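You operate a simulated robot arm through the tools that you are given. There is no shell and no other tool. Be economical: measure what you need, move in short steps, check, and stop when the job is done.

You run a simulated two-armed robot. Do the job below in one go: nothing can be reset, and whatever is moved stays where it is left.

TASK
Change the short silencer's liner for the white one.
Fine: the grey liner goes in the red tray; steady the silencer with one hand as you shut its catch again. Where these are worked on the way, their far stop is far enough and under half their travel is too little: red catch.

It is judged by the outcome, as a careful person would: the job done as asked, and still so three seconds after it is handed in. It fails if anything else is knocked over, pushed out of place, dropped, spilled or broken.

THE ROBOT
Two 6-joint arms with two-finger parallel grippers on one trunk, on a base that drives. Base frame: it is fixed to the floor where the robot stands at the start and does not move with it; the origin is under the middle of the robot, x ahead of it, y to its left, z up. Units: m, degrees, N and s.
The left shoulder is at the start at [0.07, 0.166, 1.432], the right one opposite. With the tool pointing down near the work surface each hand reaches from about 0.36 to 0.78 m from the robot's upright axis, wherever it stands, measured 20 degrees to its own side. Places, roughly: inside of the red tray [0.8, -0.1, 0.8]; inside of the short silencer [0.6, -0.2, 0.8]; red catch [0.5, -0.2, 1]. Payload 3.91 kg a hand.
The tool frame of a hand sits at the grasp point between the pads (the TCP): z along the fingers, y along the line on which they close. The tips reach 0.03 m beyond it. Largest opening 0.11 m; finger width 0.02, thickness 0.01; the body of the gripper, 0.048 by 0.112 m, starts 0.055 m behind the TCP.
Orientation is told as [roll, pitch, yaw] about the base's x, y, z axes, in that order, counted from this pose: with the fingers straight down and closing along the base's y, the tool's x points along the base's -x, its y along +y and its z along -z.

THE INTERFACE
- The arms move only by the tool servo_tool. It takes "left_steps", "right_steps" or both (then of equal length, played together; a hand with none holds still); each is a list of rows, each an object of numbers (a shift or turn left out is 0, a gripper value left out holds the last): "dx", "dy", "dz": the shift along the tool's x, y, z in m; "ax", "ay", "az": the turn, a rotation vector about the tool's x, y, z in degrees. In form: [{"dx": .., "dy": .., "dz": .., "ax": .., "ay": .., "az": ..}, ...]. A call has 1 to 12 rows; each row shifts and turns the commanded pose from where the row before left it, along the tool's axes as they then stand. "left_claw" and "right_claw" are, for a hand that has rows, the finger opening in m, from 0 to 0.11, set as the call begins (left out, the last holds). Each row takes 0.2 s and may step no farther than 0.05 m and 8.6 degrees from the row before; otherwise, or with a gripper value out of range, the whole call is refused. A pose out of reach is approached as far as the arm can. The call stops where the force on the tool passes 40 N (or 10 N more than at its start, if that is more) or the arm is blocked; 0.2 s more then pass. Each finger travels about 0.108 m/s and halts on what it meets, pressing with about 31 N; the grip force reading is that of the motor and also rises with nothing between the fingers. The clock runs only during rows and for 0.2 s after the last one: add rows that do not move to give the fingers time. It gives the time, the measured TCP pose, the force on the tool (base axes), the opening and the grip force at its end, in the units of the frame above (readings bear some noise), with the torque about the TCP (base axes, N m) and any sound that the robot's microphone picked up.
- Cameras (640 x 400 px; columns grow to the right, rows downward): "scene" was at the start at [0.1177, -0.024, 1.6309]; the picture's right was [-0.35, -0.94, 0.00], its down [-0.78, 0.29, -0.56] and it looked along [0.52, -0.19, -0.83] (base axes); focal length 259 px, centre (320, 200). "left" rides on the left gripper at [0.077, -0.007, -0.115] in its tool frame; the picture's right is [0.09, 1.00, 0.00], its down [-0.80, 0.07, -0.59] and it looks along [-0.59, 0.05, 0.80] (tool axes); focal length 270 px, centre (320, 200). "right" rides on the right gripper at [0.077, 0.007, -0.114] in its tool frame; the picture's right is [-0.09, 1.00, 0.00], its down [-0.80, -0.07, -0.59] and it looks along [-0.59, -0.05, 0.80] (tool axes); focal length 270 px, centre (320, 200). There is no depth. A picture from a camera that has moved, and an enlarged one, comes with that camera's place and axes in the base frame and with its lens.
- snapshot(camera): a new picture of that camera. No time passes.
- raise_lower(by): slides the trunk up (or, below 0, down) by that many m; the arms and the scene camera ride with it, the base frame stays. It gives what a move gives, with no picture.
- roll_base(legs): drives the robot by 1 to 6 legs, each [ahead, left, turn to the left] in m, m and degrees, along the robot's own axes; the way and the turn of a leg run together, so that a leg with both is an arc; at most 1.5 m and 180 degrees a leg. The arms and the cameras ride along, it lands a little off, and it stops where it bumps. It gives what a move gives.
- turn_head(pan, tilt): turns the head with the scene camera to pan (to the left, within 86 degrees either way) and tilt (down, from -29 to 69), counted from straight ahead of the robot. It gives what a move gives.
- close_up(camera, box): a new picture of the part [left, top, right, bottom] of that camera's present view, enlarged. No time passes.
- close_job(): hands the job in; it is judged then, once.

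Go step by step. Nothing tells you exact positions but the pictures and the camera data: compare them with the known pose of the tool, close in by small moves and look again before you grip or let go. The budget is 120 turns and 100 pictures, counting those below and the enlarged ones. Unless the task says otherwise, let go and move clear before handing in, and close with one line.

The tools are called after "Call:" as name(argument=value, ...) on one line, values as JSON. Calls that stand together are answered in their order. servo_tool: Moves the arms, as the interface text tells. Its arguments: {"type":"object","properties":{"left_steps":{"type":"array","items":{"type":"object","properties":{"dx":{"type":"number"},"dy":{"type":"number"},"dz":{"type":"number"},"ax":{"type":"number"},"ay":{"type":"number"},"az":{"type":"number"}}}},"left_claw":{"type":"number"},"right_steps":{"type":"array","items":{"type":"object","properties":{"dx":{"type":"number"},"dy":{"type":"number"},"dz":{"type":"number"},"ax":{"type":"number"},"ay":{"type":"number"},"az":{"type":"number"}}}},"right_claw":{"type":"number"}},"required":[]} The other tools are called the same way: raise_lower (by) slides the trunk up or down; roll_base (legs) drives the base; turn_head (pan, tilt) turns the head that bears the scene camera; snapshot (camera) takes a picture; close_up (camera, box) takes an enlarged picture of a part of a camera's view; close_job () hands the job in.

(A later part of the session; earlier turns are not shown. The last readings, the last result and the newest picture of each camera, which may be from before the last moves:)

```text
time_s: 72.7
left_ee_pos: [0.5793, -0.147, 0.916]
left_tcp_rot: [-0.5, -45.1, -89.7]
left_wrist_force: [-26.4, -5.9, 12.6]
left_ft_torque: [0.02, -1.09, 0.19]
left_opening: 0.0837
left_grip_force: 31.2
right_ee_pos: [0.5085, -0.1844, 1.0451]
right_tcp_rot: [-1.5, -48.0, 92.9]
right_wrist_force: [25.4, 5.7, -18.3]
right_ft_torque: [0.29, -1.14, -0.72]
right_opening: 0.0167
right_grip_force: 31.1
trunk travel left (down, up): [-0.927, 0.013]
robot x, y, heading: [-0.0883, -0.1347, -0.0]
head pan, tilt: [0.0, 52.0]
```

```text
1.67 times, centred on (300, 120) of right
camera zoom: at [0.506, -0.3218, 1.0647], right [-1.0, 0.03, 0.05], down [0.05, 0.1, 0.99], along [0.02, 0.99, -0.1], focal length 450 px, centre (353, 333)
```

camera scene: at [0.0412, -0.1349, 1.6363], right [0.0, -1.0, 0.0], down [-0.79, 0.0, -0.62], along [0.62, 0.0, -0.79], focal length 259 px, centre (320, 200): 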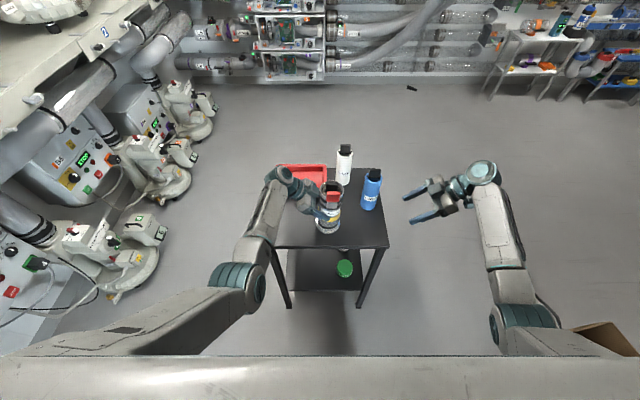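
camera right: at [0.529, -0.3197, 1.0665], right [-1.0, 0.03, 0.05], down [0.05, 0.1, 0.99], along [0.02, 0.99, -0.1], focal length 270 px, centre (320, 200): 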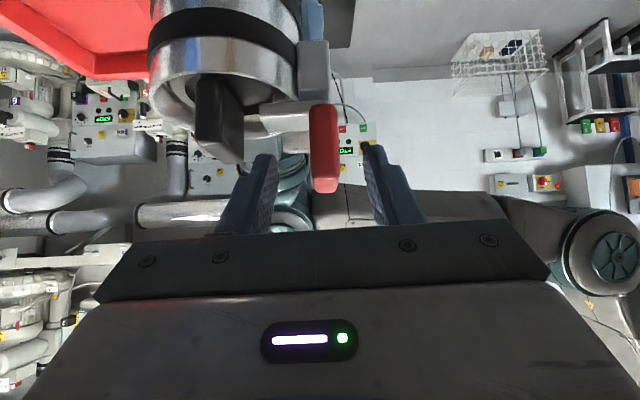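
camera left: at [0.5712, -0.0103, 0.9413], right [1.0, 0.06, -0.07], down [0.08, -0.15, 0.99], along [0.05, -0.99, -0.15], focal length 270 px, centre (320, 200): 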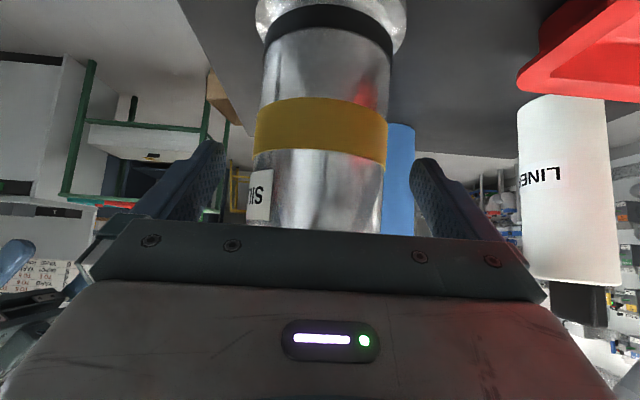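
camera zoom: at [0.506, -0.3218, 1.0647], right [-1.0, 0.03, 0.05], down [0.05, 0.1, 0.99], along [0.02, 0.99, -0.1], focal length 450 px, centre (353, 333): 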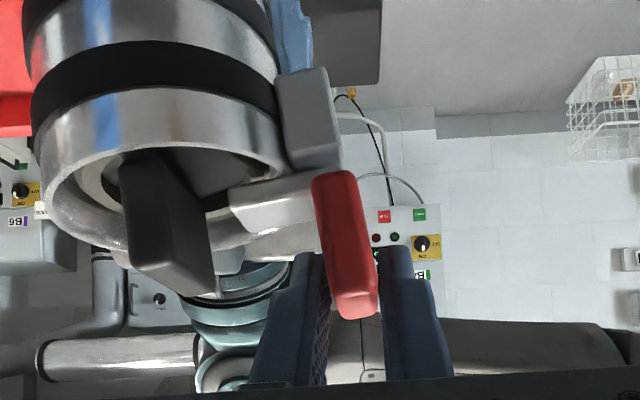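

The whole silencer is leaning rather than the bolt sliding, so the catch is probably an L-shaped lever hinged at the bracket. I'll push back to upright, loosen the grip, and look.

Call:
servo_tool(right_steps=[{"dy": -0.006}, {"dy": -0.006}, {"dy": -0.006}, {"dy": -0.004}, {}])

Call:
servo_tool(right_claw=0.034, right_steps=[{}, {}])

Call:
close_up(camera="right", box=[140, 0, 460, 240])

Call:
close_up(camera="scene", box=[290, 150, 390, 250])

```text
time_s: 73.9
left_ee_pos: [0.5785, -0.1444, 0.9144]
left_tcp_rot: [-0.2, -44.9, -89.6]
left_wrist_force: [19.0, 6.0, -26.5]
left_ft_torque: [0.2, 0.14, 0.65]
left_opening: 0.0781
left_grip_force: 31.0
right_ee_pos: [0.5298, -0.1813, 1.0472]
right_tcp_rot: [-1.5, -48.0, 93.1]
right_wrist_force: [-18.1, -3.4, 27.3]
right_ft_torque: [0.13, 0.62, -0.14]
right_opening: 0.0137
right_grip_force: 31.1
trunk travel left (down, up): [-0.927, 0.013]
robot x, y, heading: [-0.0858, -0.1359, -0.3]
head pan, tilt: [0.0, 52.0]
```

```text
time_s: 74.5
left_ee_pos: [0.5781, -0.1456, 0.9151]
left_tcp_rot: [-0.4, -45.1, -89.8]
left_wrist_force: [0.0, 0.0, -6.0]
left_ft_torque: [0.14, -0.04, 0.02]
left_opening: 0.0777
left_grip_force: 31.1
right_ee_pos: [0.5306, -0.1833, 1.0451]
right_tcp_rot: [-1.3, -47.9, 92.9]
right_wrist_force: [-0.3, 0.4, 0.5]
right_ft_torque: [-0.04, 0.04, 0.01]
right_opening: 0.0343
right_grip_force: 0.2
trunk travel left (down, up): [-0.927, 0.013]
robot x, y, heading: [-0.0875, -0.1339, -0.1]
head pan, tilt: [0.0, 52.0]
```

```text
1.67 times, centred on (300, 120) of right
camera zoom: at [0.5276, -0.3204, 1.0649], right [-1.0, 0.03, 0.05], down [0.05, 0.1, 0.99], along [0.02, 0.99, -0.1], focal length 450 px, centre (353, 333)
```

zoom: 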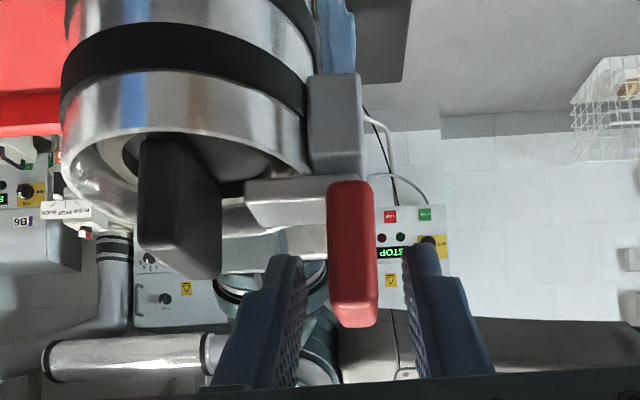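

```text
4.00 times, centred on (340, 200) of scene
camera zoom: at [0.0414, -0.1345, 1.6363], right [0.0, -1.0, 0.0], down [-0.79, 0.0, -0.62], along [0.62, 0.0, -0.79], focal length 1034 px, centre (240, 200)
```

zoom: 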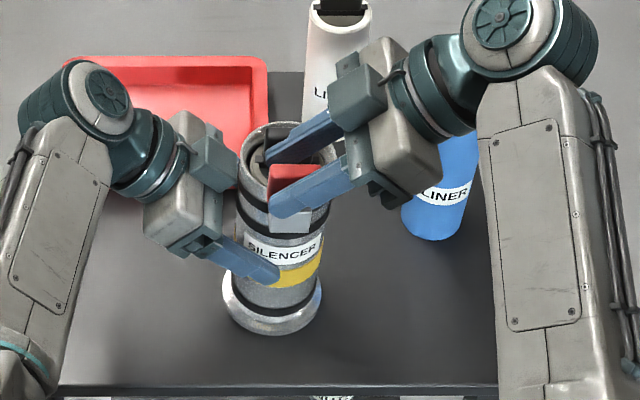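

Upright again. With the fingers loose, I'll draw the inner finger outward so the plate can swing.

Call:
servo_tool(right_steps=[{"dy": 0.006}, {"dy": 0.006}, {"dy": 0.005}, {"dy": 0.005}, {}])

Call:
close_up(camera="right", box=[140, 0, 460, 240])

```text
time_s: 75.7
left_ee_pos: [0.5792, -0.1461, 0.9152]
left_tcp_rot: [-0.5, -45.0, -89.7]
left_wrist_force: [0.1, -1.3, -3.8]
left_ft_torque: [0.02, 0.01, -0.05]
left_opening: 0.0778
left_grip_force: 31.3
right_ee_pos: [0.5085, -0.1829, 1.0452]
right_tcp_rot: [-1.4, -47.9, 93.0]
right_wrist_force: [-0.2, 0.1, 0.7]
right_ft_torque: [0.04, -0.05, 0.01]
right_opening: 0.034
right_grip_force: 0.0
trunk travel left (down, up): [-0.927, 0.013]
robot x, y, heading: [-0.0863, -0.1365, -0.4]
head pan, tilt: [0.0, 52.0]
```

```text
1.67 times, centred on (300, 120) of right
camera zoom: at [0.5054, -0.3215, 1.0658], right [-1.0, 0.03, 0.05], down [0.05, 0.1, 0.99], along [0.02, 0.99, -0.1], focal length 450 px, centre (353, 333)
```

zoom: 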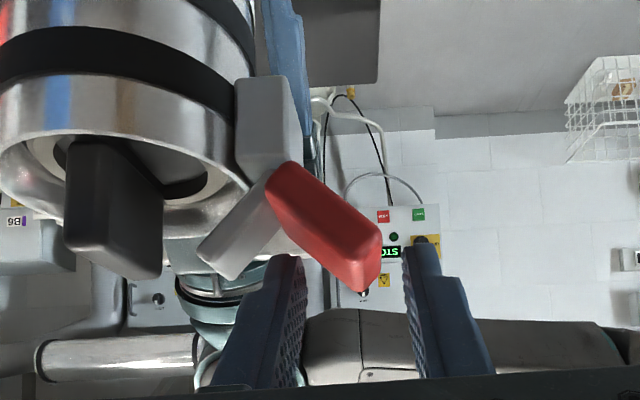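

It is a hinge, and it swings freely. I'll continue outward, then press it down to its stop.

Call:
servo_tool(right_steps=[{"dy": 0.006}, {"dy": 0.006}, {"dy": 0.006}, {"dy": 0.006}, {}])

Call:
close_up(camera="right", box=[140, 0, 460, 240])

```text
time_s: 76.9
left_ee_pos: [0.578, -0.147, 0.9144]
left_tcp_rot: [-0.6, -45.0, -89.7]
left_wrist_force: [-0.8, 0.5, -3.6]
left_ft_torque: [0.01, -0.08, 0.02]
left_opening: 0.0779
left_grip_force: 30.4
right_ee_pos: [0.4836, -0.1845, 1.0459]
right_tcp_rot: [-1.6, -47.9, 92.9]
right_wrist_force: [-0.4, 0.4, 0.5]
right_ft_torque: [0.0, -0.02, 0.0]
right_opening: 0.0341
right_grip_force: 0.0
trunk travel left (down, up): [-0.927, 0.013]
robot x, y, heading: [-0.0876, -0.1364, -0.2]
head pan, tilt: [0.0, 52.0]
```

```text
1.67 times, centred on (300, 120) of right
camera zoom: at [0.481, -0.3227, 1.0661], right [-1.0, 0.03, 0.05], down [0.05, 0.1, 0.99], along [0.02, 0.99, -0.1], focal length 450 px, centre (353, 333)
```

zoom: 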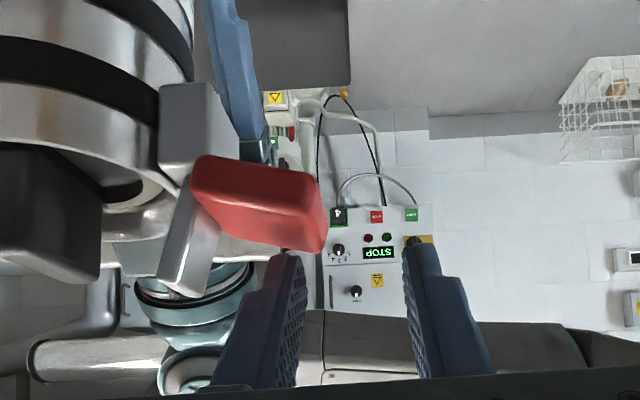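

Call:
servo_tool(right_steps=[{"dx": 0.0045, "dz": 0.004}, {"dx": 0.0045, "dz": 0.004}, {"dx": 0.0045, "dz": 0.004}, {"dx": 0.0045, "dz": 0.004}, {}])

Call:
close_up(camera="right", box=[140, 0, 460, 240])

```text
time_s: 77.5
left_ee_pos: [0.5761, -0.1457, 0.9158]
left_tcp_rot: [-0.5, -45.1, -89.8]
left_wrist_force: [-4.2, 3.8, 7.3]
left_ft_torque: [-1.04, 0.31, -0.28]
left_opening: 0.0788
left_grip_force: 30.8
right_ee_pos: [0.4833, -0.1829, 1.0425]
right_tcp_rot: [-2.7, -48.4, 94.2]
right_wrist_force: [-0.4, -1.4, 9.8]
right_ft_torque: [0.07, -0.14, -0.12]
right_opening: 0.034
right_grip_force: 0.1
trunk travel left (down, up): [-0.927, 0.013]
robot x, y, heading: [-0.0868, -0.1341, -0.1]
head pan, tilt: [0.0, 52.0]
stopped in row 3 (right hand): the force on the tool passed its limit at 45 N (the readings are from after the stop); the commanded pose is now the measured one
```

```text
1.67 times, centred on (300, 120) of right
camera zoom: at [0.4808, -0.3208, 1.0605], right [-1.0, 0.02, 0.03], down [0.04, 0.09, 1.0], along [0.02, 1.0, -0.09], focal length 450 px, centre (353, 333)
```

zoom: 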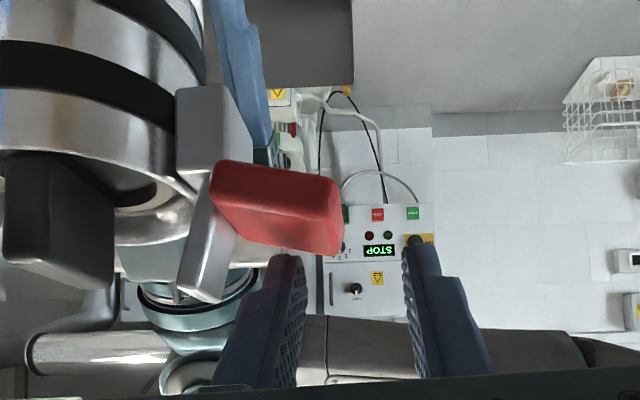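

That's the catch's far stop. I'll retreat upward and reposition for the grey liner's handle.

Call:
servo_tool(right_claw=0.04, right_steps=[{"dx": -0.018, "dz": -0.016}, {"dx": -0.018, "dz": -0.016}, {"dx": 0.019, "dz": -0.036}, {"dx": 0.019, "dz": -0.036}, {"dy": -0.035}, {"dy": -0.035}, {"dy": -0.03}, {}])

Call:
close_up(camera="right", box=[140, 0, 460, 240])

Call:
close_up(camera="scene", box=[290, 150, 390, 250])

```text
time_s: 79.3
left_ee_pos: [0.5771, -0.1458, 0.9138]
left_tcp_rot: [-0.3, -45.0, -89.8]
left_wrist_force: [3.3, -0.8, 13.5]
left_ft_torque: [-1.25, -0.29, 0.14]
left_opening: 0.0777
left_grip_force: 31.0
right_ee_pos: [0.5836, -0.2588, 1.1079]
right_tcp_rot: [-2.5, -48.3, 93.8]
right_wrist_force: [-0.3, 0.1, 0.2]
right_ft_torque: [0.01, 0.0, 0.0]
right_opening: 0.0399
right_grip_force: 0.0
trunk travel left (down, up): [-0.927, 0.013]
robot x, y, heading: [-0.0844, -0.1369, -0.3]
head pan, tilt: [0.0, 52.0]
```

```text
1.67 times, centred on (300, 120) of right
camera zoom: at [0.5811, -0.3968, 1.1271], right [-1.0, 0.02, 0.04], down [0.04, 0.09, 1.0], along [0.02, 1.0, -0.09], focal length 450 px, centre (353, 333)
```

zoom: 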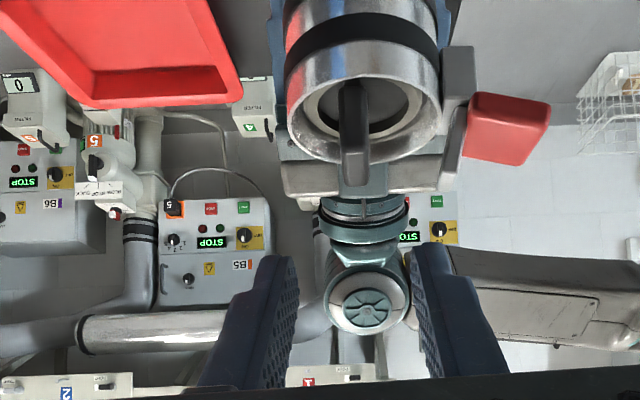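

```text
4.00 times, centred on (340, 200) of scene
camera zoom: at [0.0385, -0.135, 1.6366], right [0.0, -1.0, 0.0], down [-0.79, 0.0, -0.62], along [0.62, 0.0, -0.79], focal length 1034 px, centre (240, 200)
```

zoom: 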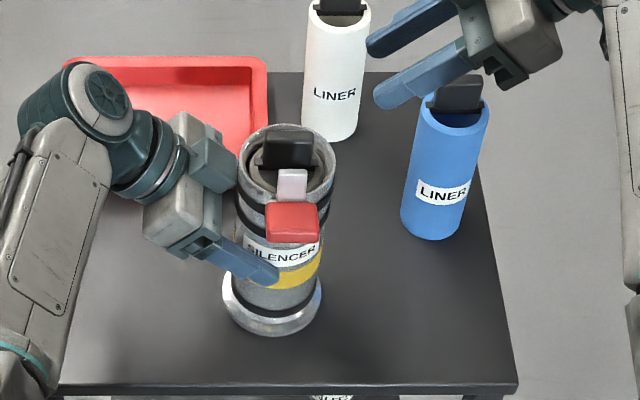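

The catch is open with the tongue clear. Fingers are in line with the handle, so I'll advance and grip it.

Call:
servo_tool(right_steps=[{"dz": 0.035, "dx": 0.004, "dy": -0.003}, {"dz": 0.035, "dy": -0.002}, {"dz": 0.033}, {}])

Call:
close_up(camera="right", box=[140, 0, 460, 240])

```text
time_s: 80.3
left_ee_pos: [0.5769, -0.1459, 0.9142]
left_tcp_rot: [-0.2, -44.9, -89.7]
left_wrist_force: [4.1, -2.1, 13.1]
left_ft_torque: [-1.41, -0.41, 0.23]
left_opening: 0.0777
left_grip_force: 31.6
right_ee_pos: [0.5866, -0.1851, 1.038]
right_tcp_rot: [-2.5, -48.4, 93.9]
right_wrist_force: [0.3, 0.6, 0.6]
right_ft_torque: [0.02, 0.01, -0.01]
right_opening: 0.0398
right_grip_force: 0.0
trunk travel left (down, up): [-0.927, 0.013]
robot x, y, heading: [-0.0862, -0.1378, -0.3]
head pan, tilt: [0.0, 52.0]
```

```text
1.67 times, centred on (300, 120) of right
camera zoom: at [0.5842, -0.3229, 1.0566], right [-1.0, 0.02, 0.04], down [0.04, 0.09, 1.0], along [0.02, 1.0, -0.09], focal length 450 px, centre (353, 333)
```

zoom: 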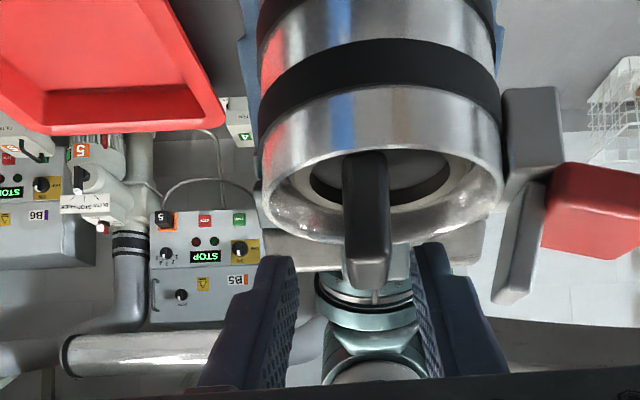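

Call:
servo_tool(right_steps=[{"dy": 0.003, "dz": 0.005}, {}])

Call:
servo_tool(right_claw=0.004, right_steps=[{}, {}, {}])

Call:
servo_tool(right_steps=[{"dx": -0.0075, "dz": -0.0067}, {"dx": -0.0075, "dz": -0.0067}, {"dx": -0.0075, "dz": -0.0067}, {}])

Call:
close_up(camera="right", box=[140, 0, 460, 240])

```text
time_s: 81.0
left_ee_pos: [0.5763, -0.1457, 0.915]
left_tcp_rot: [-0.3, -44.9, -89.8]
left_wrist_force: [3.7, -1.5, 14.4]
left_ft_torque: [-1.46, -0.44, 0.21]
left_opening: 0.0776
left_grip_force: 30.9
right_ee_pos: [0.5845, -0.1817, 1.0347]
right_tcp_rot: [-2.5, -48.4, 93.8]
right_wrist_force: [0.3, -0.2, 0.7]
right_ft_torque: [0.02, 0.0, 0.01]
right_opening: 0.04
right_grip_force: 0.0
trunk travel left (down, up): [-0.927, 0.013]
robot x, y, heading: [-0.0835, -0.137, -0.3]
head pan, tilt: [0.0, 52.0]
```

```text
time_s: 81.8
left_ee_pos: [0.5761, -0.1448, 0.916]
left_tcp_rot: [-0.3, -44.9, -89.8]
left_wrist_force: [4.0, -2.0, 14.6]
left_ft_torque: [-1.4, -0.45, 0.18]
left_opening: 0.0778
left_grip_force: 31.0
right_ee_pos: [0.5842, -0.1804, 1.0348]
right_tcp_rot: [-2.3, -48.3, 93.8]
right_wrist_force: [-1.8, 0.3, -0.5]
right_ft_torque: [0.05, 0.28, 0.02]
right_opening: 0.0134
right_grip_force: 31.2
trunk travel left (down, up): [-0.927, 0.013]
robot x, y, heading: [-0.0863, -0.1332, -0.1]
head pan, tilt: [0.0, 52.0]
```

```text
time_s: 82.8
left_ee_pos: [0.576, -0.1447, 0.9152]
left_tcp_rot: [-0.4, -45.0, -89.8]
left_wrist_force: [4.9, -0.9, 14.8]
left_ft_torque: [-1.31, 0.05, 0.22]
left_opening: 0.0777
left_grip_force: 31.3
right_ee_pos: [0.5852, -0.1816, 1.0656]
right_tcp_rot: [-2.4, -48.3, 93.8]
right_wrist_force: [-4.2, 0.2, -2.9]
right_ft_torque: [-0.04, 0.28, 0.04]
right_opening: 0.0136
right_grip_force: 30.5
trunk travel left (down, up): [-0.927, 0.013]
robot x, y, heading: [-0.0856, -0.1387, -0.2]
head pan, tilt: [0.0, 52.0]
```

```text
1.67 times, centred on (300, 120) of right
camera zoom: at [0.5823, -0.3196, 1.0844], right [-1.0, 0.02, 0.04], down [0.04, 0.09, 1.0], along [0.02, 1.0, -0.09], focal length 450 px, centre (353, 333)
```

zoom: 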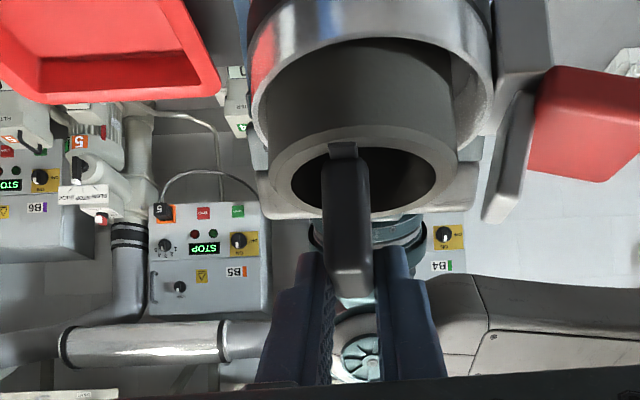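

The grey liner is coming up freely. I'll keep lifting straight up.

Call:
servo_tool(right_steps=[{"dx": -0.0215, "dz": -0.0193}, {"dx": -0.0215, "dz": -0.0193}, {"dx": -0.0215, "dz": -0.0193}, {"dx": -0.0215, "dz": -0.0193}, {}])

Call:
servo_tool(right_steps=[{"dx": -0.0215, "dz": -0.0193}, {"dx": -0.0215, "dz": -0.0193}, {"dx": -0.0215, "dz": -0.0193}, {}])

Call:
snapshot(camera="scene")

Call:
snapshot(camera="right")

```text
time_s: 84.0
left_ee_pos: [0.5771, -0.145, 0.916]
left_tcp_rot: [-0.4, -44.9, -89.8]
left_wrist_force: [3.8, 4.2, 15.2]
left_ft_torque: [-1.87, -0.29, 0.2]
left_opening: 0.0778
left_grip_force: 30.9
right_ee_pos: [0.5819, -0.1804, 1.1806]
right_tcp_rot: [-2.4, -48.4, 93.8]
right_wrist_force: [-1.4, -5.4, -1.6]
right_ft_torque: [-1.06, 0.22, 0.01]
right_opening: 0.0138
right_grip_force: 31.3
trunk travel left (down, up): [-0.927, 0.013]
robot x, y, heading: [-0.0858, -0.1346, -0.2]
head pan, tilt: [0.0, 52.0]
```

```text
time_s: 85.0
left_ee_pos: [0.5754, -0.145, 0.9147]
left_tcp_rot: [-0.4, -45.0, -89.8]
left_wrist_force: [4.4, 0.9, 13.3]
left_ft_torque: [-1.11, -0.43, 0.25]
left_opening: 0.0776
left_grip_force: 31.3
right_ee_pos: [0.5802, -0.1812, 1.265]
right_tcp_rot: [-2.7, -48.6, 93.8]
right_wrist_force: [-0.2, -0.4, -1.0]
right_ft_torque: [0.01, -0.03, 0.0]
right_opening: 0.0134
right_grip_force: 31.0
trunk travel left (down, up): [-0.927, 0.013]
robot x, y, heading: [-0.087, -0.1397, -0.2]
head pan, tilt: [0.0, 52.0]
```

```text
29 pictures are left
camera scene: at [0.0388, -0.1345, 1.6365], right [0.0, -1.0, 0.0], down [-0.79, 0.0, -0.62], along [0.62, 0.0, -0.79], focal length 259 px, centre (320, 200)
```

scene: 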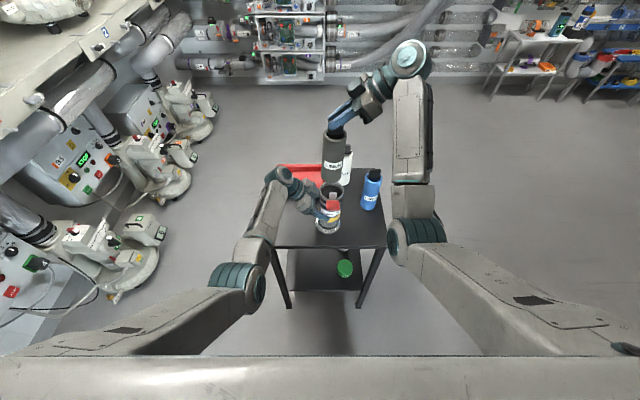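

```text
28 pictures are left
camera right: at [0.5779, -0.3194, 1.2834], right [-1.0, 0.03, 0.04], down [0.04, 0.08, 1.0], along [0.02, 1.0, -0.09], focal length 270 px, centre (320, 200)
```

right: 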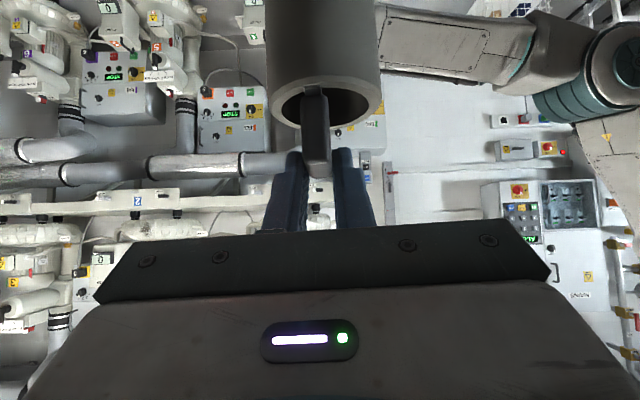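

The grey liner is out and clear. The tray is too far from here, so I'll release and retract the left hand, then drive forward.

Call:
servo_tool(left_claw=0.11, left_steps=[{}, {}, {"dz": -0.03}, {"dz": -0.035}, {"dz": -0.035}, {"dz": -0.04}, {"dz": -0.04}, {"dz": -0.04}, {"dz": -0.04}, {"dz": -0.04}, {}])

Call:
close_up(camera="scene", box=[240, 60, 440, 260])

```text
time_s: 87.3
left_ee_pos: [0.5791, 0.0672, 1.1251]
left_tcp_rot: [-0.6, -45.0, -89.7]
left_wrist_force: [0.2, -0.3, 0.1]
left_ft_torque: [0.02, -0.01, -0.04]
left_opening: 0.1101
left_grip_force: 0.1
right_ee_pos: [0.5814, -0.1815, 1.2648]
right_tcp_rot: [-2.6, -48.7, 93.8]
right_wrist_force: [-0.9, -0.5, -1.2]
right_ft_torque: [-0.03, -0.01, -0.02]
right_opening: 0.0137
right_grip_force: 30.5
trunk travel left (down, up): [-0.927, 0.013]
robot x, y, heading: [-0.0866, -0.1339, -0.4]
head pan, tilt: [0.0, 52.0]
```

```text
2.00 times, centred on (340, 160) of scene
camera zoom: at [0.0409, -0.1356, 1.6363], right [0.0, -1.0, 0.0], down [-0.79, 0.0, -0.62], along [0.62, 0.0, -0.79], focal length 517 px, centre (280, 280)
```

zoom: 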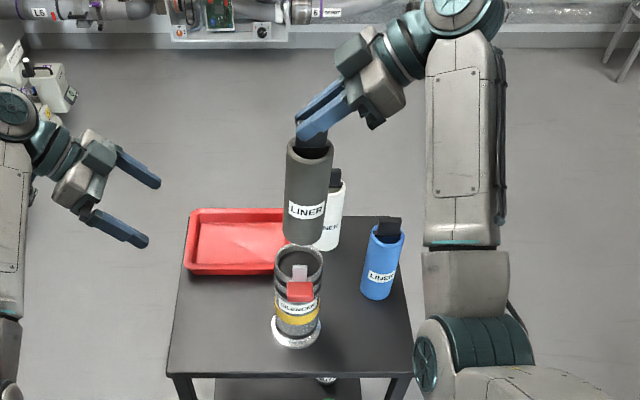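

Call:
roll_base(legs=[[0.12, 0, 0]])

Call:
servo_tool(left_steps=[{"dx": 0.03, "dz": -0.03}, {"dx": 0.03, "dz": -0.03}, {"dx": 0.02, "dz": -0.02}, {}], right_steps=[{"dy": -0.03}, {"dy": -0.03}, {"dy": -0.015}, {}])

```text
time_s: 88.6
left_ee_pos: [0.6921, 0.0663, 1.1258]
left_tcp_rot: [-0.3, -44.9, -89.9]
left_wrist_force: [-1.2, 0.5, 0.5]
left_ft_torque: [0.02, -0.01, 0.05]
left_opening: 0.1099
left_grip_force: 0.0
right_ee_pos: [0.6974, -0.1821, 1.2659]
right_tcp_rot: [-2.9, -48.6, 93.9]
right_wrist_force: [-0.8, 0.4, -0.6]
right_ft_torque: [-0.06, -0.02, -0.02]
right_opening: 0.0134
right_grip_force: 31.4
trunk travel left (down, up): [-0.927, 0.013]
robot x, y, heading: [0.0326, -0.1389, -0.1]
head pan, tilt: [0.0, 52.0]
```

```text
time_s: 89.6
left_ee_pos: [0.6976, 0.1795, 1.1254]
left_tcp_rot: [-0.5, -44.9, -89.8]
left_wrist_force: [0.0, 0.0, -0.2]
left_ft_torque: [0.02, 0.0, -0.03]
left_opening: 0.1099
left_grip_force: 0.0
right_ee_pos: [0.7754, -0.182, 1.2667]
right_tcp_rot: [-2.5, -48.6, 93.7]
right_wrist_force: [-0.1, 0.1, -0.8]
right_ft_torque: [0.01, -0.01, 0.01]
right_opening: 0.0137
right_grip_force: 30.9
trunk travel left (down, up): [-0.927, 0.013]
robot x, y, heading: [0.0327, -0.1372, -0.2]
head pan, tilt: [0.0, 52.0]
```

Call:
servo_tool(right_steps=[{"dx": -0.0254, "dz": 0.0283, "dy": -0.002}, {"dx": -0.0254, "dz": 0.0283, "dy": -0.002}, {"dx": -0.0254, "dz": 0.0283, "dy": -0.002}, {"dx": -0.0254, "dz": 0.0283, "dy": -0.002}, {"dx": 0.03, "dz": 0.027}, {"dx": 0.03, "dz": 0.027}, {"dx": 0.03, "dz": 0.027}, {"dx": 0.03, "dz": 0.027}, {}])

Call:
close_up(camera="scene", box=[240, 120, 400, 260])

```text
time_s: 91.6
left_ee_pos: [0.6972, 0.1785, 1.1257]
left_tcp_rot: [-0.5, -44.8, -89.8]
left_wrist_force: [0.5, 0.4, -0.9]
left_ft_torque: [-0.01, -0.01, -0.01]
left_opening: 0.1099
left_grip_force: 0.1
right_ee_pos: [0.7806, -0.026, 1.1069]
right_tcp_rot: [-2.8, -48.5, 93.7]
right_wrist_force: [0.8, 0.1, -1.1]
right_ft_torque: [-0.04, -0.01, 0.0]
right_opening: 0.0135
right_grip_force: 30.5
trunk travel left (down, up): [-0.927, 0.013]
robot x, y, heading: [0.0302, -0.1359, -0.4]
head pan, tilt: [0.0, 52.0]
```

```text
2.86 times, centred on (320, 190) of scene
camera zoom: at [0.1585, -0.1358, 1.6363], right [0.0, -1.0, 0.0], down [-0.79, 0.0, -0.62], along [0.62, 0.0, -0.79], focal length 739 px, centre (320, 229)
```

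zoom: 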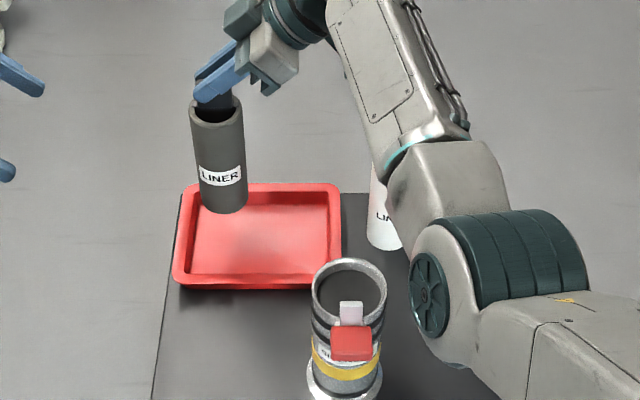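

The liner hangs over the tray. The right elbow is getting low near the silencer, so I'll back the base 5 cm to stretch the arm and raise the elbow before lowering.

Call:
roll_base(legs=[[-0.05, 0, 0]])

Call:
servo_tool(right_steps=[{"dy": -0.025}, {"dy": -0.02}, {"dx": 0.022, "dz": 0.02}, {"dx": 0.022, "dz": 0.02}, {}])

Call:
close_up(camera="scene", box=[240, 100, 420, 260])

```text
time_s: 92.5
left_ee_pos: [0.656, 0.1795, 1.1194]
left_tcp_rot: [-1.2, -45.0, -89.3]
left_wrist_force: [-0.3, 0.1, -0.3]
left_ft_torque: [-0.02, 0.05, -0.06]
left_opening: 0.1099
left_grip_force: 0.0
right_ee_pos: [0.7397, -0.0252, 1.0996]
right_tcp_rot: [-1.8, -48.5, 93.1]
right_wrist_force: [1.3, 0.0, -2.6]
right_ft_torque: [0.03, 0.03, 0.08]
right_opening: 0.0135
right_grip_force: 31.3
trunk travel left (down, up): [-0.927, 0.013]
robot x, y, heading: [-0.02, -0.1308, -0.0]
head pan, tilt: [0.0, 52.0]
```

```text
time_s: 93.7
left_ee_pos: [0.6503, 0.1794, 1.1261]
left_tcp_rot: [-0.6, -45.0, -89.6]
left_wrist_force: [-0.3, -0.4, 1.0]
left_ft_torque: [-0.06, 0.01, -0.03]
left_opening: 0.1099
left_grip_force: 0.1
right_ee_pos: [0.7592, -0.0331, 1.0691]
right_tcp_rot: [-2.5, -48.5, 93.6]
right_wrist_force: [-0.3, -0.8, -1.0]
right_ft_torque: [0.02, -0.01, 0.03]
right_opening: 0.0137
right_grip_force: 31.0
right hand out of reach, approached as far as the arm can: row 2, 3, 4
trunk travel left (down, up): [-0.927, 0.013]
robot x, y, heading: [-0.0178, -0.1361, -0.1]
head pan, tilt: [0.0, 52.0]
```

```text
2.50 times, centred on (330, 180) of scene
camera zoom: at [0.1112, -0.1347, 1.6361], right [0.0, -1.0, 0.0], down [-0.79, 0.0, -0.61], along [0.61, 0.0, -0.79], focal length 646 px, centre (295, 250)
```

zoom: 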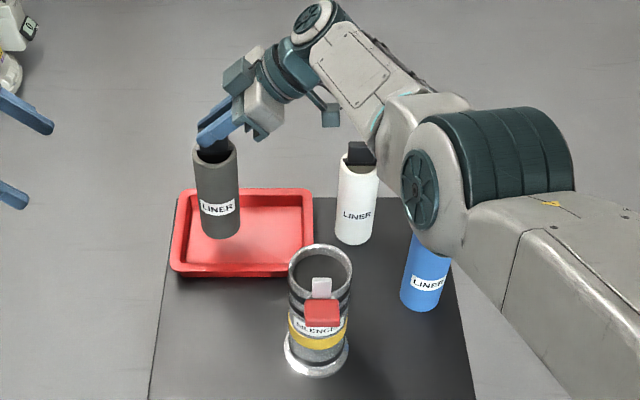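

Call:
roll_base(legs=[[0.03, 0, 0]])

Call:
servo_tool(right_steps=[{"dx": 0.011, "dz": 0.01, "dy": 0.008}, {"dx": 0.011, "dz": 0.01, "dy": 0.008}, {"dx": 0.0074, "dz": 0.0067}, {}])

Call:
close_up(camera="scene", box=[240, 100, 420, 260])

```text
time_s: 94.5
left_ee_pos: [0.6707, 0.1781, 1.1307]
left_tcp_rot: [0.0, -44.9, -90.1]
left_wrist_force: [-1.4, 0.3, 0.3]
left_ft_torque: [0.04, -0.02, 0.06]
left_opening: 0.1102
left_grip_force: 0.1
right_ee_pos: [0.7814, -0.0335, 1.0758]
right_tcp_rot: [-3.1, -48.6, 94.2]
right_wrist_force: [0.0, 0.7, -0.5]
right_ft_torque: [-0.02, -0.05, -0.04]
right_opening: 0.0134
right_grip_force: 31.3
trunk travel left (down, up): [-0.927, 0.013]
robot x, y, heading: [0.0082, -0.1322, 0.0]
head pan, tilt: [0.0, 52.0]
```

```text
time_s: 95.5
left_ee_pos: [0.6791, 0.1795, 1.1248]
left_tcp_rot: [-0.6, -44.9, -89.7]
left_wrist_force: [-1.0, -0.2, -0.8]
left_ft_torque: [0.01, 0.03, -0.03]
left_opening: 0.1101
left_grip_force: 0.0
right_ee_pos: [0.7739, -0.0331, 1.0274]
right_tcp_rot: [-2.5, -48.5, 93.6]
right_wrist_force: [-0.8, 0.0, -1.6]
right_ft_torque: [-0.01, -0.03, -0.03]
right_opening: 0.0135
right_grip_force: 31.3
trunk travel left (down, up): [-0.927, 0.013]
robot x, y, heading: [0.0088, -0.1347, -0.3]
head pan, tilt: [0.0, 52.0]
```

```text
2.50 times, centred on (330, 180) of scene
camera zoom: at [0.1411, -0.1351, 1.6361], right [0.0, -1.0, 0.0], down [-0.79, 0.0, -0.61], along [0.61, 0.0, -0.79], focal length 646 px, centre (295, 250)
```

zoom: 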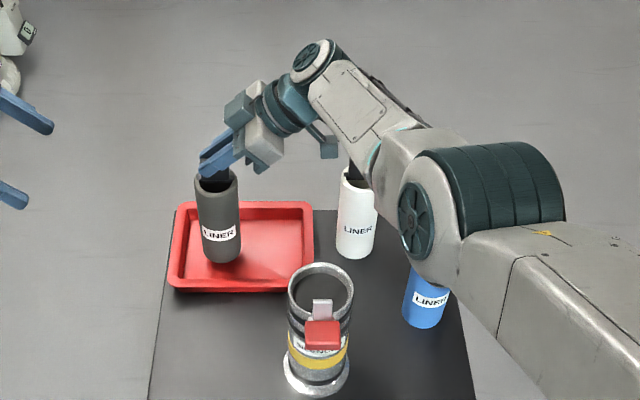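

Call:
servo_tool(right_steps=[{"dx": 0.003, "dz": 0.0027}, {"dx": 0.003, "dz": 0.0027}, {}])

Call:
servo_tool(right_steps=[{"dx": 0.0022, "dz": 0.002}, {"dx": 0.0022, "dz": 0.002}, {}])

```text
time_s: 96.3
left_ee_pos: [0.6769, 0.1795, 1.1263]
left_tcp_rot: [-0.5, -44.9, -89.8]
left_wrist_force: [0.1, -0.6, 0.0]
left_ft_torque: [0.01, 0.0, 0.02]
left_opening: 0.1101
left_grip_force: 0.1
right_ee_pos: [0.7695, -0.0347, 1.0253]
right_tcp_rot: [-2.6, -48.6, 93.7]
right_wrist_force: [-0.4, -0.5, -1.2]
right_ft_torque: [-0.03, -0.02, -0.02]
right_opening: 0.0135
right_grip_force: 30.9
right hand out of reach, approached as far as the arm can: row 2
trunk travel left (down, up): [-0.927, 0.013]
robot x, y, heading: [0.0127, -0.1353, -0.3]
head pan, tilt: [0.0, 52.0]
```

```text
time_s: 97.1
left_ee_pos: [0.6768, 0.1801, 1.1277]
left_tcp_rot: [-0.5, -44.8, -89.8]
left_wrist_force: [-1.0, 0.6, 0.0]
left_ft_torque: [0.02, 0.0, 0.0]
left_opening: 0.1098
left_grip_force: 0.0
right_ee_pos: [0.768, -0.0356, 1.0204]
right_tcp_rot: [-2.6, -48.6, 93.8]
right_wrist_force: [-0.3, 0.3, -1.4]
right_ft_torque: [-0.03, 0.03, 0.02]
right_opening: 0.0133
right_grip_force: 31.1
trunk travel left (down, up): [-0.927, 0.013]
robot x, y, heading: [0.0087, -0.1319, -0.1]
head pan, tilt: [0.0, 52.0]
```

At the arm's reach limit, so I'll lower with the trunk instead in small amounts.

Call:
raise_lower(by=-0.005)

Call:
raise_lower(by=-0.004)

Call:
close_up(camera="scene", box=[275, 140, 335, 200])

```text
time_s: 97.7
left_ee_pos: [0.6767, 0.1798, 1.1204]
left_tcp_rot: [-0.5, -44.9, -89.7]
left_wrist_force: [0.6, -0.2, -0.5]
left_ft_torque: [0.0, 0.02, -0.03]
left_opening: 0.1101
left_grip_force: 0.2
right_ee_pos: [0.7686, -0.035, 1.0151]
right_tcp_rot: [-2.6, -48.7, 93.6]
right_wrist_force: [0.1, -0.4, -0.9]
right_ft_torque: [0.01, 0.03, 0.0]
right_opening: 0.0137
right_grip_force: 31.1
trunk travel left (down, up): [-0.922, 0.018]
robot x, y, heading: [0.0127, -0.1367, -0.2]
head pan, tilt: [0.0, 52.0]
```

```text
time_s: 98.2
left_ee_pos: [0.6779, 0.1797, 1.1164]
left_tcp_rot: [-0.7, -44.9, -89.6]
left_wrist_force: [0.4, 0.9, 0.1]
left_ft_torque: [0.02, -0.03, -0.01]
left_opening: 0.1101
left_grip_force: 0.0
right_ee_pos: [0.7697, -0.035, 1.0107]
right_tcp_rot: [-2.7, -48.6, 93.7]
right_wrist_force: [0.8, -0.4, -1.3]
right_ft_torque: [-0.02, 0.03, -0.01]
right_opening: 0.0136
right_grip_force: 30.6
trunk travel left (down, up): [-0.918, 0.022]
robot x, y, heading: [0.0094, -0.1337, -0.3]
head pan, tilt: [0.0, 52.0]
```

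```text
6.67 times, centred on (305, 170) of scene
camera zoom: at [0.1392, -0.1349, 1.6272], right [0.0, -1.0, 0.0], down [-0.79, 0.0, -0.61], along [0.61, 0.0, -0.79], focal length 1724 px, centre (420, 400)
```

zoom: 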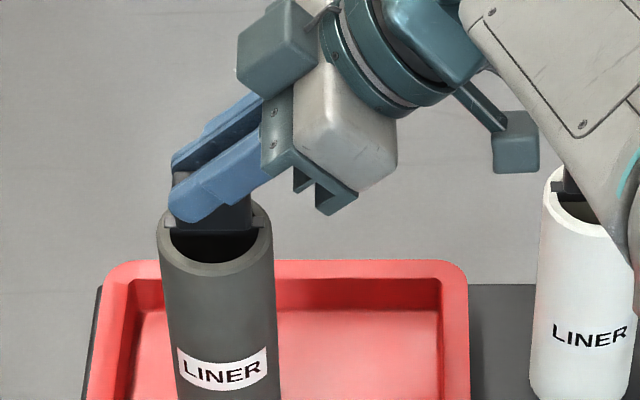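

Call:
raise_lower(by=-0.004)

Call:
raise_lower(by=-0.004)

Call:
close_up(camera="scene", box=[270, 140, 370, 240])

```text
time_s: 98.7
left_ee_pos: [0.6758, 0.1791, 1.113]
left_tcp_rot: [-0.4, -44.9, -89.7]
left_wrist_force: [-0.8, -0.1, -0.7]
left_ft_torque: [0.01, -0.01, -0.05]
left_opening: 0.1102
left_grip_force: 0.1
right_ee_pos: [0.7697, -0.0362, 1.0091]
right_tcp_rot: [-2.8, -48.6, 93.9]
right_wrist_force: [0.5, -0.6, 4.0]
right_ft_torque: [-0.22, 0.05, 0.04]
right_opening: 0.0133
right_grip_force: 30.8
trunk travel left (down, up): [-0.914, 0.026]
robot x, y, heading: [0.0126, -0.1352, -0.2]
head pan, tilt: [0.0, 52.0]
```

```text
time_s: 99.3
left_ee_pos: [0.6744, 0.1791, 1.1123]
left_tcp_rot: [-0.3, -44.9, -89.9]
left_wrist_force: [0.0, -0.7, 0.0]
left_ft_torque: [0.02, -0.02, 0.0]
left_opening: 0.1098
left_grip_force: 0.0
right_ee_pos: [0.7675, -0.0353, 1.0094]
right_tcp_rot: [-3.2, -48.7, 94.2]
right_wrist_force: [0.7, -0.8, 21.2]
right_ft_torque: [-0.47, -0.01, 0.04]
right_opening: 0.0133
right_grip_force: 31.3
trunk travel left (down, up): [-0.91, 0.03]
robot x, y, heading: [0.0103, -0.1375, -0.3]
head pan, tilt: [0.0, 52.0]
```

```text
4.00 times, centred on (320, 190) of scene
camera zoom: at [0.1342, -0.1359, 1.62], right [0.0, -1.0, 0.0], down [-0.79, 0.0, -0.62], along [0.62, 0.0, -0.79], focal length 1034 px, centre (320, 240)
```

zoom: 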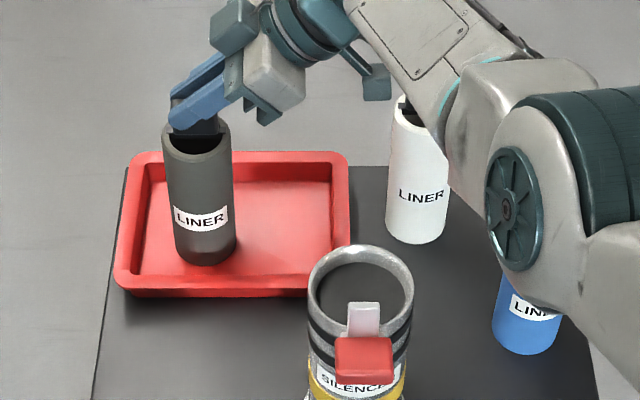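

The liner stands on the tray floor. I'll ease the pressure, let go, and lift straight off.

Call:
raise_lower(by=0.003)

Call:
servo_tool(right_claw=0.045, right_steps=[{}, {}, {}])

Call:
servo_tool(right_steps=[{"dx": -0.015, "dz": -0.0134}, {"dx": -0.015, "dz": -0.0134}, {"dx": -0.022, "dz": -0.02}, {"dx": -0.03, "dz": -0.027}, {"dx": -0.03, "dz": -0.027}, {}])

Call:
close_up(camera="scene", box=[260, 100, 420, 240])

```text
time_s: 99.8
left_ee_pos: [0.6746, 0.1787, 1.1134]
left_tcp_rot: [-0.4, -44.9, -89.8]
left_wrist_force: [0.3, -0.1, -0.3]
left_ft_torque: [0.01, 0.05, -0.01]
left_opening: 0.1101
left_grip_force: 0.0
right_ee_pos: [0.768, -0.0362, 1.0087]
right_tcp_rot: [-2.9, -48.6, 94.0]
right_wrist_force: [2.1, 0.4, 16.3]
right_ft_torque: [-0.01, -0.13, 0.02]
right_opening: 0.0136
right_grip_force: 31.0
trunk travel left (down, up): [-0.913, 0.027]
robot x, y, heading: [0.01, -0.1352, 0.1]
head pan, tilt: [0.0, 52.0]
```

```text
time_s: 100.6
left_ee_pos: [0.6772, 0.1794, 1.1129]
left_tcp_rot: [-0.5, -45.0, -89.6]
left_wrist_force: [-0.2, -1.0, 0.6]
left_ft_torque: [-0.01, 0.03, 0.01]
left_opening: 0.1097
left_grip_force: 0.2
right_ee_pos: [0.7693, -0.0356, 1.0062]
right_tcp_rot: [-2.6, -48.7, 93.7]
right_wrist_force: [0.3, 0.1, 0.1]
right_ft_torque: [-0.05, -0.03, -0.01]
right_opening: 0.0451
right_grip_force: 0.1
trunk travel left (down, up): [-0.913, 0.027]
robot x, y, heading: [0.011, -0.1363, -0.1]
head pan, tilt: [0.0, 52.0]
```

```text
time_s: 102.0
left_ee_pos: [0.6771, 0.1786, 1.1125]
left_tcp_rot: [-0.5, -44.8, -89.6]
left_wrist_force: [-0.1, 0.9, 0.4]
left_ft_torque: [0.01, 0.0, 0.01]
left_opening: 0.1103
left_grip_force: 0.0
right_ee_pos: [0.7658, -0.035, 1.1568]
right_tcp_rot: [-2.4, -48.6, 93.7]
right_wrist_force: [-0.2, -0.2, -0.4]
right_ft_torque: [-0.01, 0.0, 0.0]
right_opening: 0.0449
right_grip_force: 0.1
trunk travel left (down, up): [-0.913, 0.027]
robot x, y, heading: [0.0135, -0.1369, -0.1]
head pan, tilt: [0.0, 52.0]
```

```text
2.86 times, centred on (340, 170) of scene
camera zoom: at [0.1389, -0.1353, 1.6223], right [0.0, -1.0, 0.0], down [-0.79, 0.0, -0.62], along [0.62, 0.0, -0.79], focal length 739 px, centre (263, 286)
```

zoom: 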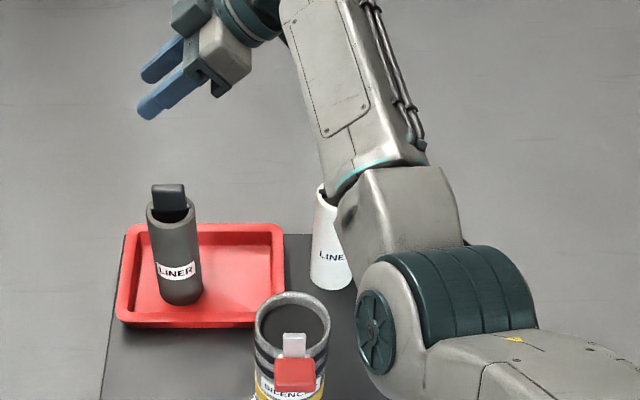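

The grey liner stands in the red tray. Now the right hand goes over to the white liner.

Call:
raise_lower(by=0.014)

Call:
servo_tool(right_steps=[{"dx": 0.027, "dz": -0.03, "dy": -0.003}, {"dx": 0.027, "dz": -0.03, "dy": -0.003}, {"dx": 0.027, "dz": -0.03, "dy": -0.003}, {"dx": 0.027, "dz": -0.03, "dy": -0.003}, {"dx": 0.027, "dz": -0.03, "dy": -0.003}, {"dx": 0.027, "dz": -0.03}, {"dx": 0.027, "dz": -0.03}, {}])

Call:
snapshot(camera="right")

Call:
close_up(camera="scene", box=[260, 100, 460, 260])

```text
time_s: 102.6
left_ee_pos: [0.6749, 0.1787, 1.1271]
left_tcp_rot: [-0.5, -45.0, -89.8]
left_wrist_force: [0.4, -0.6, 0.4]
left_ft_torque: [0.0, 0.02, 0.01]
left_opening: 0.1101
left_grip_force: 0.0
right_ee_pos: [0.7647, -0.0354, 1.1714]
right_tcp_rot: [-2.6, -48.6, 93.7]
right_wrist_force: [1.0, 0.1, 0.6]
right_ft_torque: [0.01, -0.01, -0.01]
right_opening: 0.0451
right_grip_force: 0.1
trunk travel left (down, up): [-0.927, 0.013]
robot x, y, heading: [0.0081, -0.1366, -0.2]
head pan, tilt: [0.0, 52.0]
```

```text
time_s: 104.4
left_ee_pos: [0.676, 0.1794, 1.1261]
left_tcp_rot: [-0.5, -44.9, -89.7]
left_wrist_force: [-0.8, 0.5, 0.6]
left_ft_torque: [0.01, -0.01, 0.02]
left_opening: 0.11
left_grip_force: 0.0
right_ee_pos: [0.791, -0.3174, 1.1722]
right_tcp_rot: [-2.6, -48.6, 93.7]
right_wrist_force: [-0.2, -0.9, -0.3]
right_ft_torque: [-0.02, 0.0, 0.01]
right_opening: 0.045
right_grip_force: 0.0
trunk travel left (down, up): [-0.927, 0.013]
robot x, y, heading: [0.0102, -0.1343, -0.1]
head pan, tilt: [0.0, 52.0]
```

```text
20 pictures are left
camera right: at [0.7874, -0.4559, 1.1904], right [-1.0, 0.03, 0.04], down [0.04, 0.09, 1.0], along [0.02, 1.0, -0.09], focal length 270 px, centre (320, 200)
```

right: 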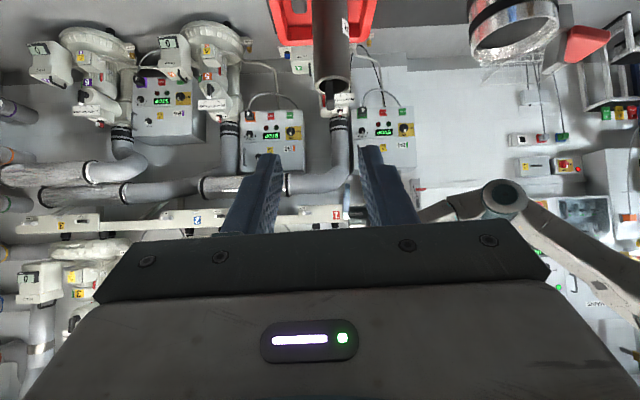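

```text
2.50 times, centred on (360, 180) of scene
camera zoom: at [0.1382, -0.1348, 1.6364], right [0.0, -1.0, 0.0], down [-0.79, 0.0, -0.62], along [0.62, 0.0, -0.79], focal length 646 px, centre (220, 250)
```

zoom: 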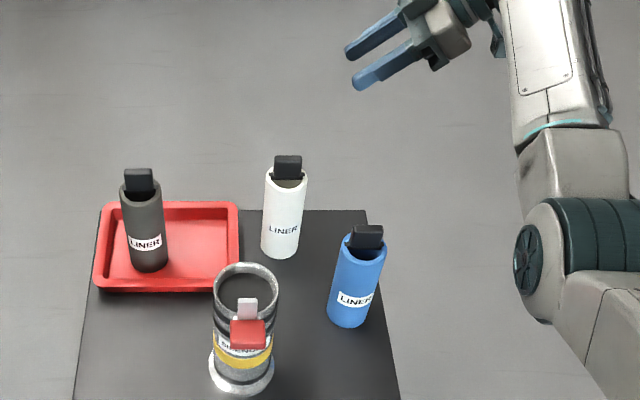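

Call:
servo_tool(right_steps=[{"dx": 0.025, "dz": 0.0225, "dy": -0.003}, {"dx": 0.025, "dz": 0.0225, "dy": -0.002}, {"dx": 0.0243, "dz": 0.022}, {}])

Call:
close_up(camera="right", box=[200, 0, 440, 200])

```text
time_s: 105.4
left_ee_pos: [0.6768, 0.1789, 1.1271]
left_tcp_rot: [-0.5, -44.9, -89.7]
left_wrist_force: [-0.6, 0.8, 0.4]
left_ft_torque: [0.01, 0.01, 0.02]
left_opening: 0.1101
left_grip_force: 0.1
right_ee_pos: [0.7978, -0.3168, 1.0706]
right_tcp_rot: [-2.6, -48.5, 93.7]
right_wrist_force: [0.4, -0.5, -0.1]
right_ft_torque: [0.02, -0.01, 0.0]
right_opening: 0.045
right_grip_force: 0.1
trunk travel left (down, up): [-0.927, 0.013]
robot x, y, heading: [0.0146, -0.1366, -0.0]
head pan, tilt: [0.0, 52.0]
```

```text
2.00 times, centred on (320, 100) of right
camera zoom: at [0.7958, -0.4549, 1.0881], right [-1.0, 0.03, 0.04], down [0.04, 0.08, 1.0], along [0.02, 1.0, -0.09], focal length 541 px, centre (320, 400)
```

zoom: 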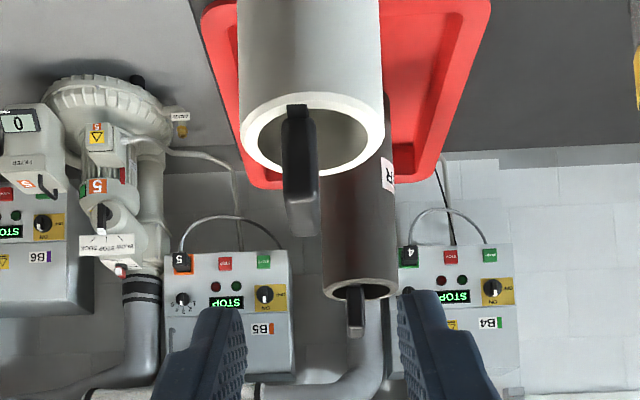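

The white handle is a bit to the +x side; I'll correct by 12 mm, advance and check.

Call:
servo_tool(right_steps=[{"dy": -0.0117}, {"dz": 0.033}, {"dz": 0.033}, {"dz": 0.031}, {}])

Call:
close_up(camera="right", box=[200, 40, 440, 240])

```text
time_s: 106.6
left_ee_pos: [0.6767, 0.178, 1.1255]
left_tcp_rot: [-0.5, -44.9, -89.6]
left_wrist_force: [0.1, -0.2, -0.1]
left_ft_torque: [-0.04, -0.04, 0.02]
left_opening: 0.1101
left_grip_force: 0.1
right_ee_pos: [0.7923, -0.2432, 1.0117]
right_tcp_rot: [-2.7, -48.5, 93.7]
right_wrist_force: [-0.2, 0.2, 0.5]
right_ft_torque: [-0.02, 0.01, 0.0]
right_opening: 0.045
right_grip_force: 0.0
right hand out of reach, approached as far as the arm can: row 2, 3, 4
trunk travel left (down, up): [-0.927, 0.013]
robot x, y, heading: [0.0106, -0.1351, -0.1]
head pan, tilt: [0.0, 52.0]
```

```text
2.00 times, centred on (320, 140) of right
camera zoom: at [0.7901, -0.3811, 1.0295], right [-1.0, 0.03, 0.04], down [0.04, 0.09, 1.0], along [0.02, 1.0, -0.09], focal length 541 px, centre (320, 320)
```

zoom: 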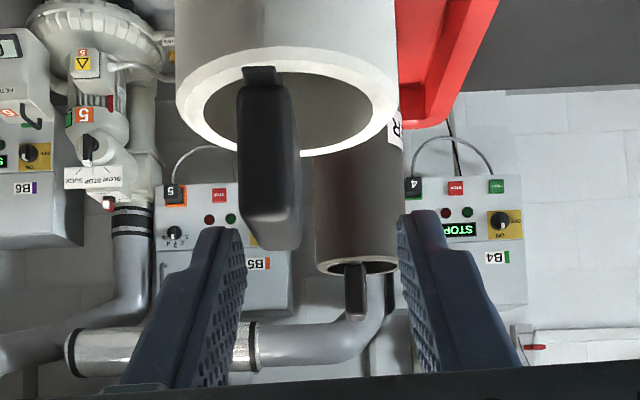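

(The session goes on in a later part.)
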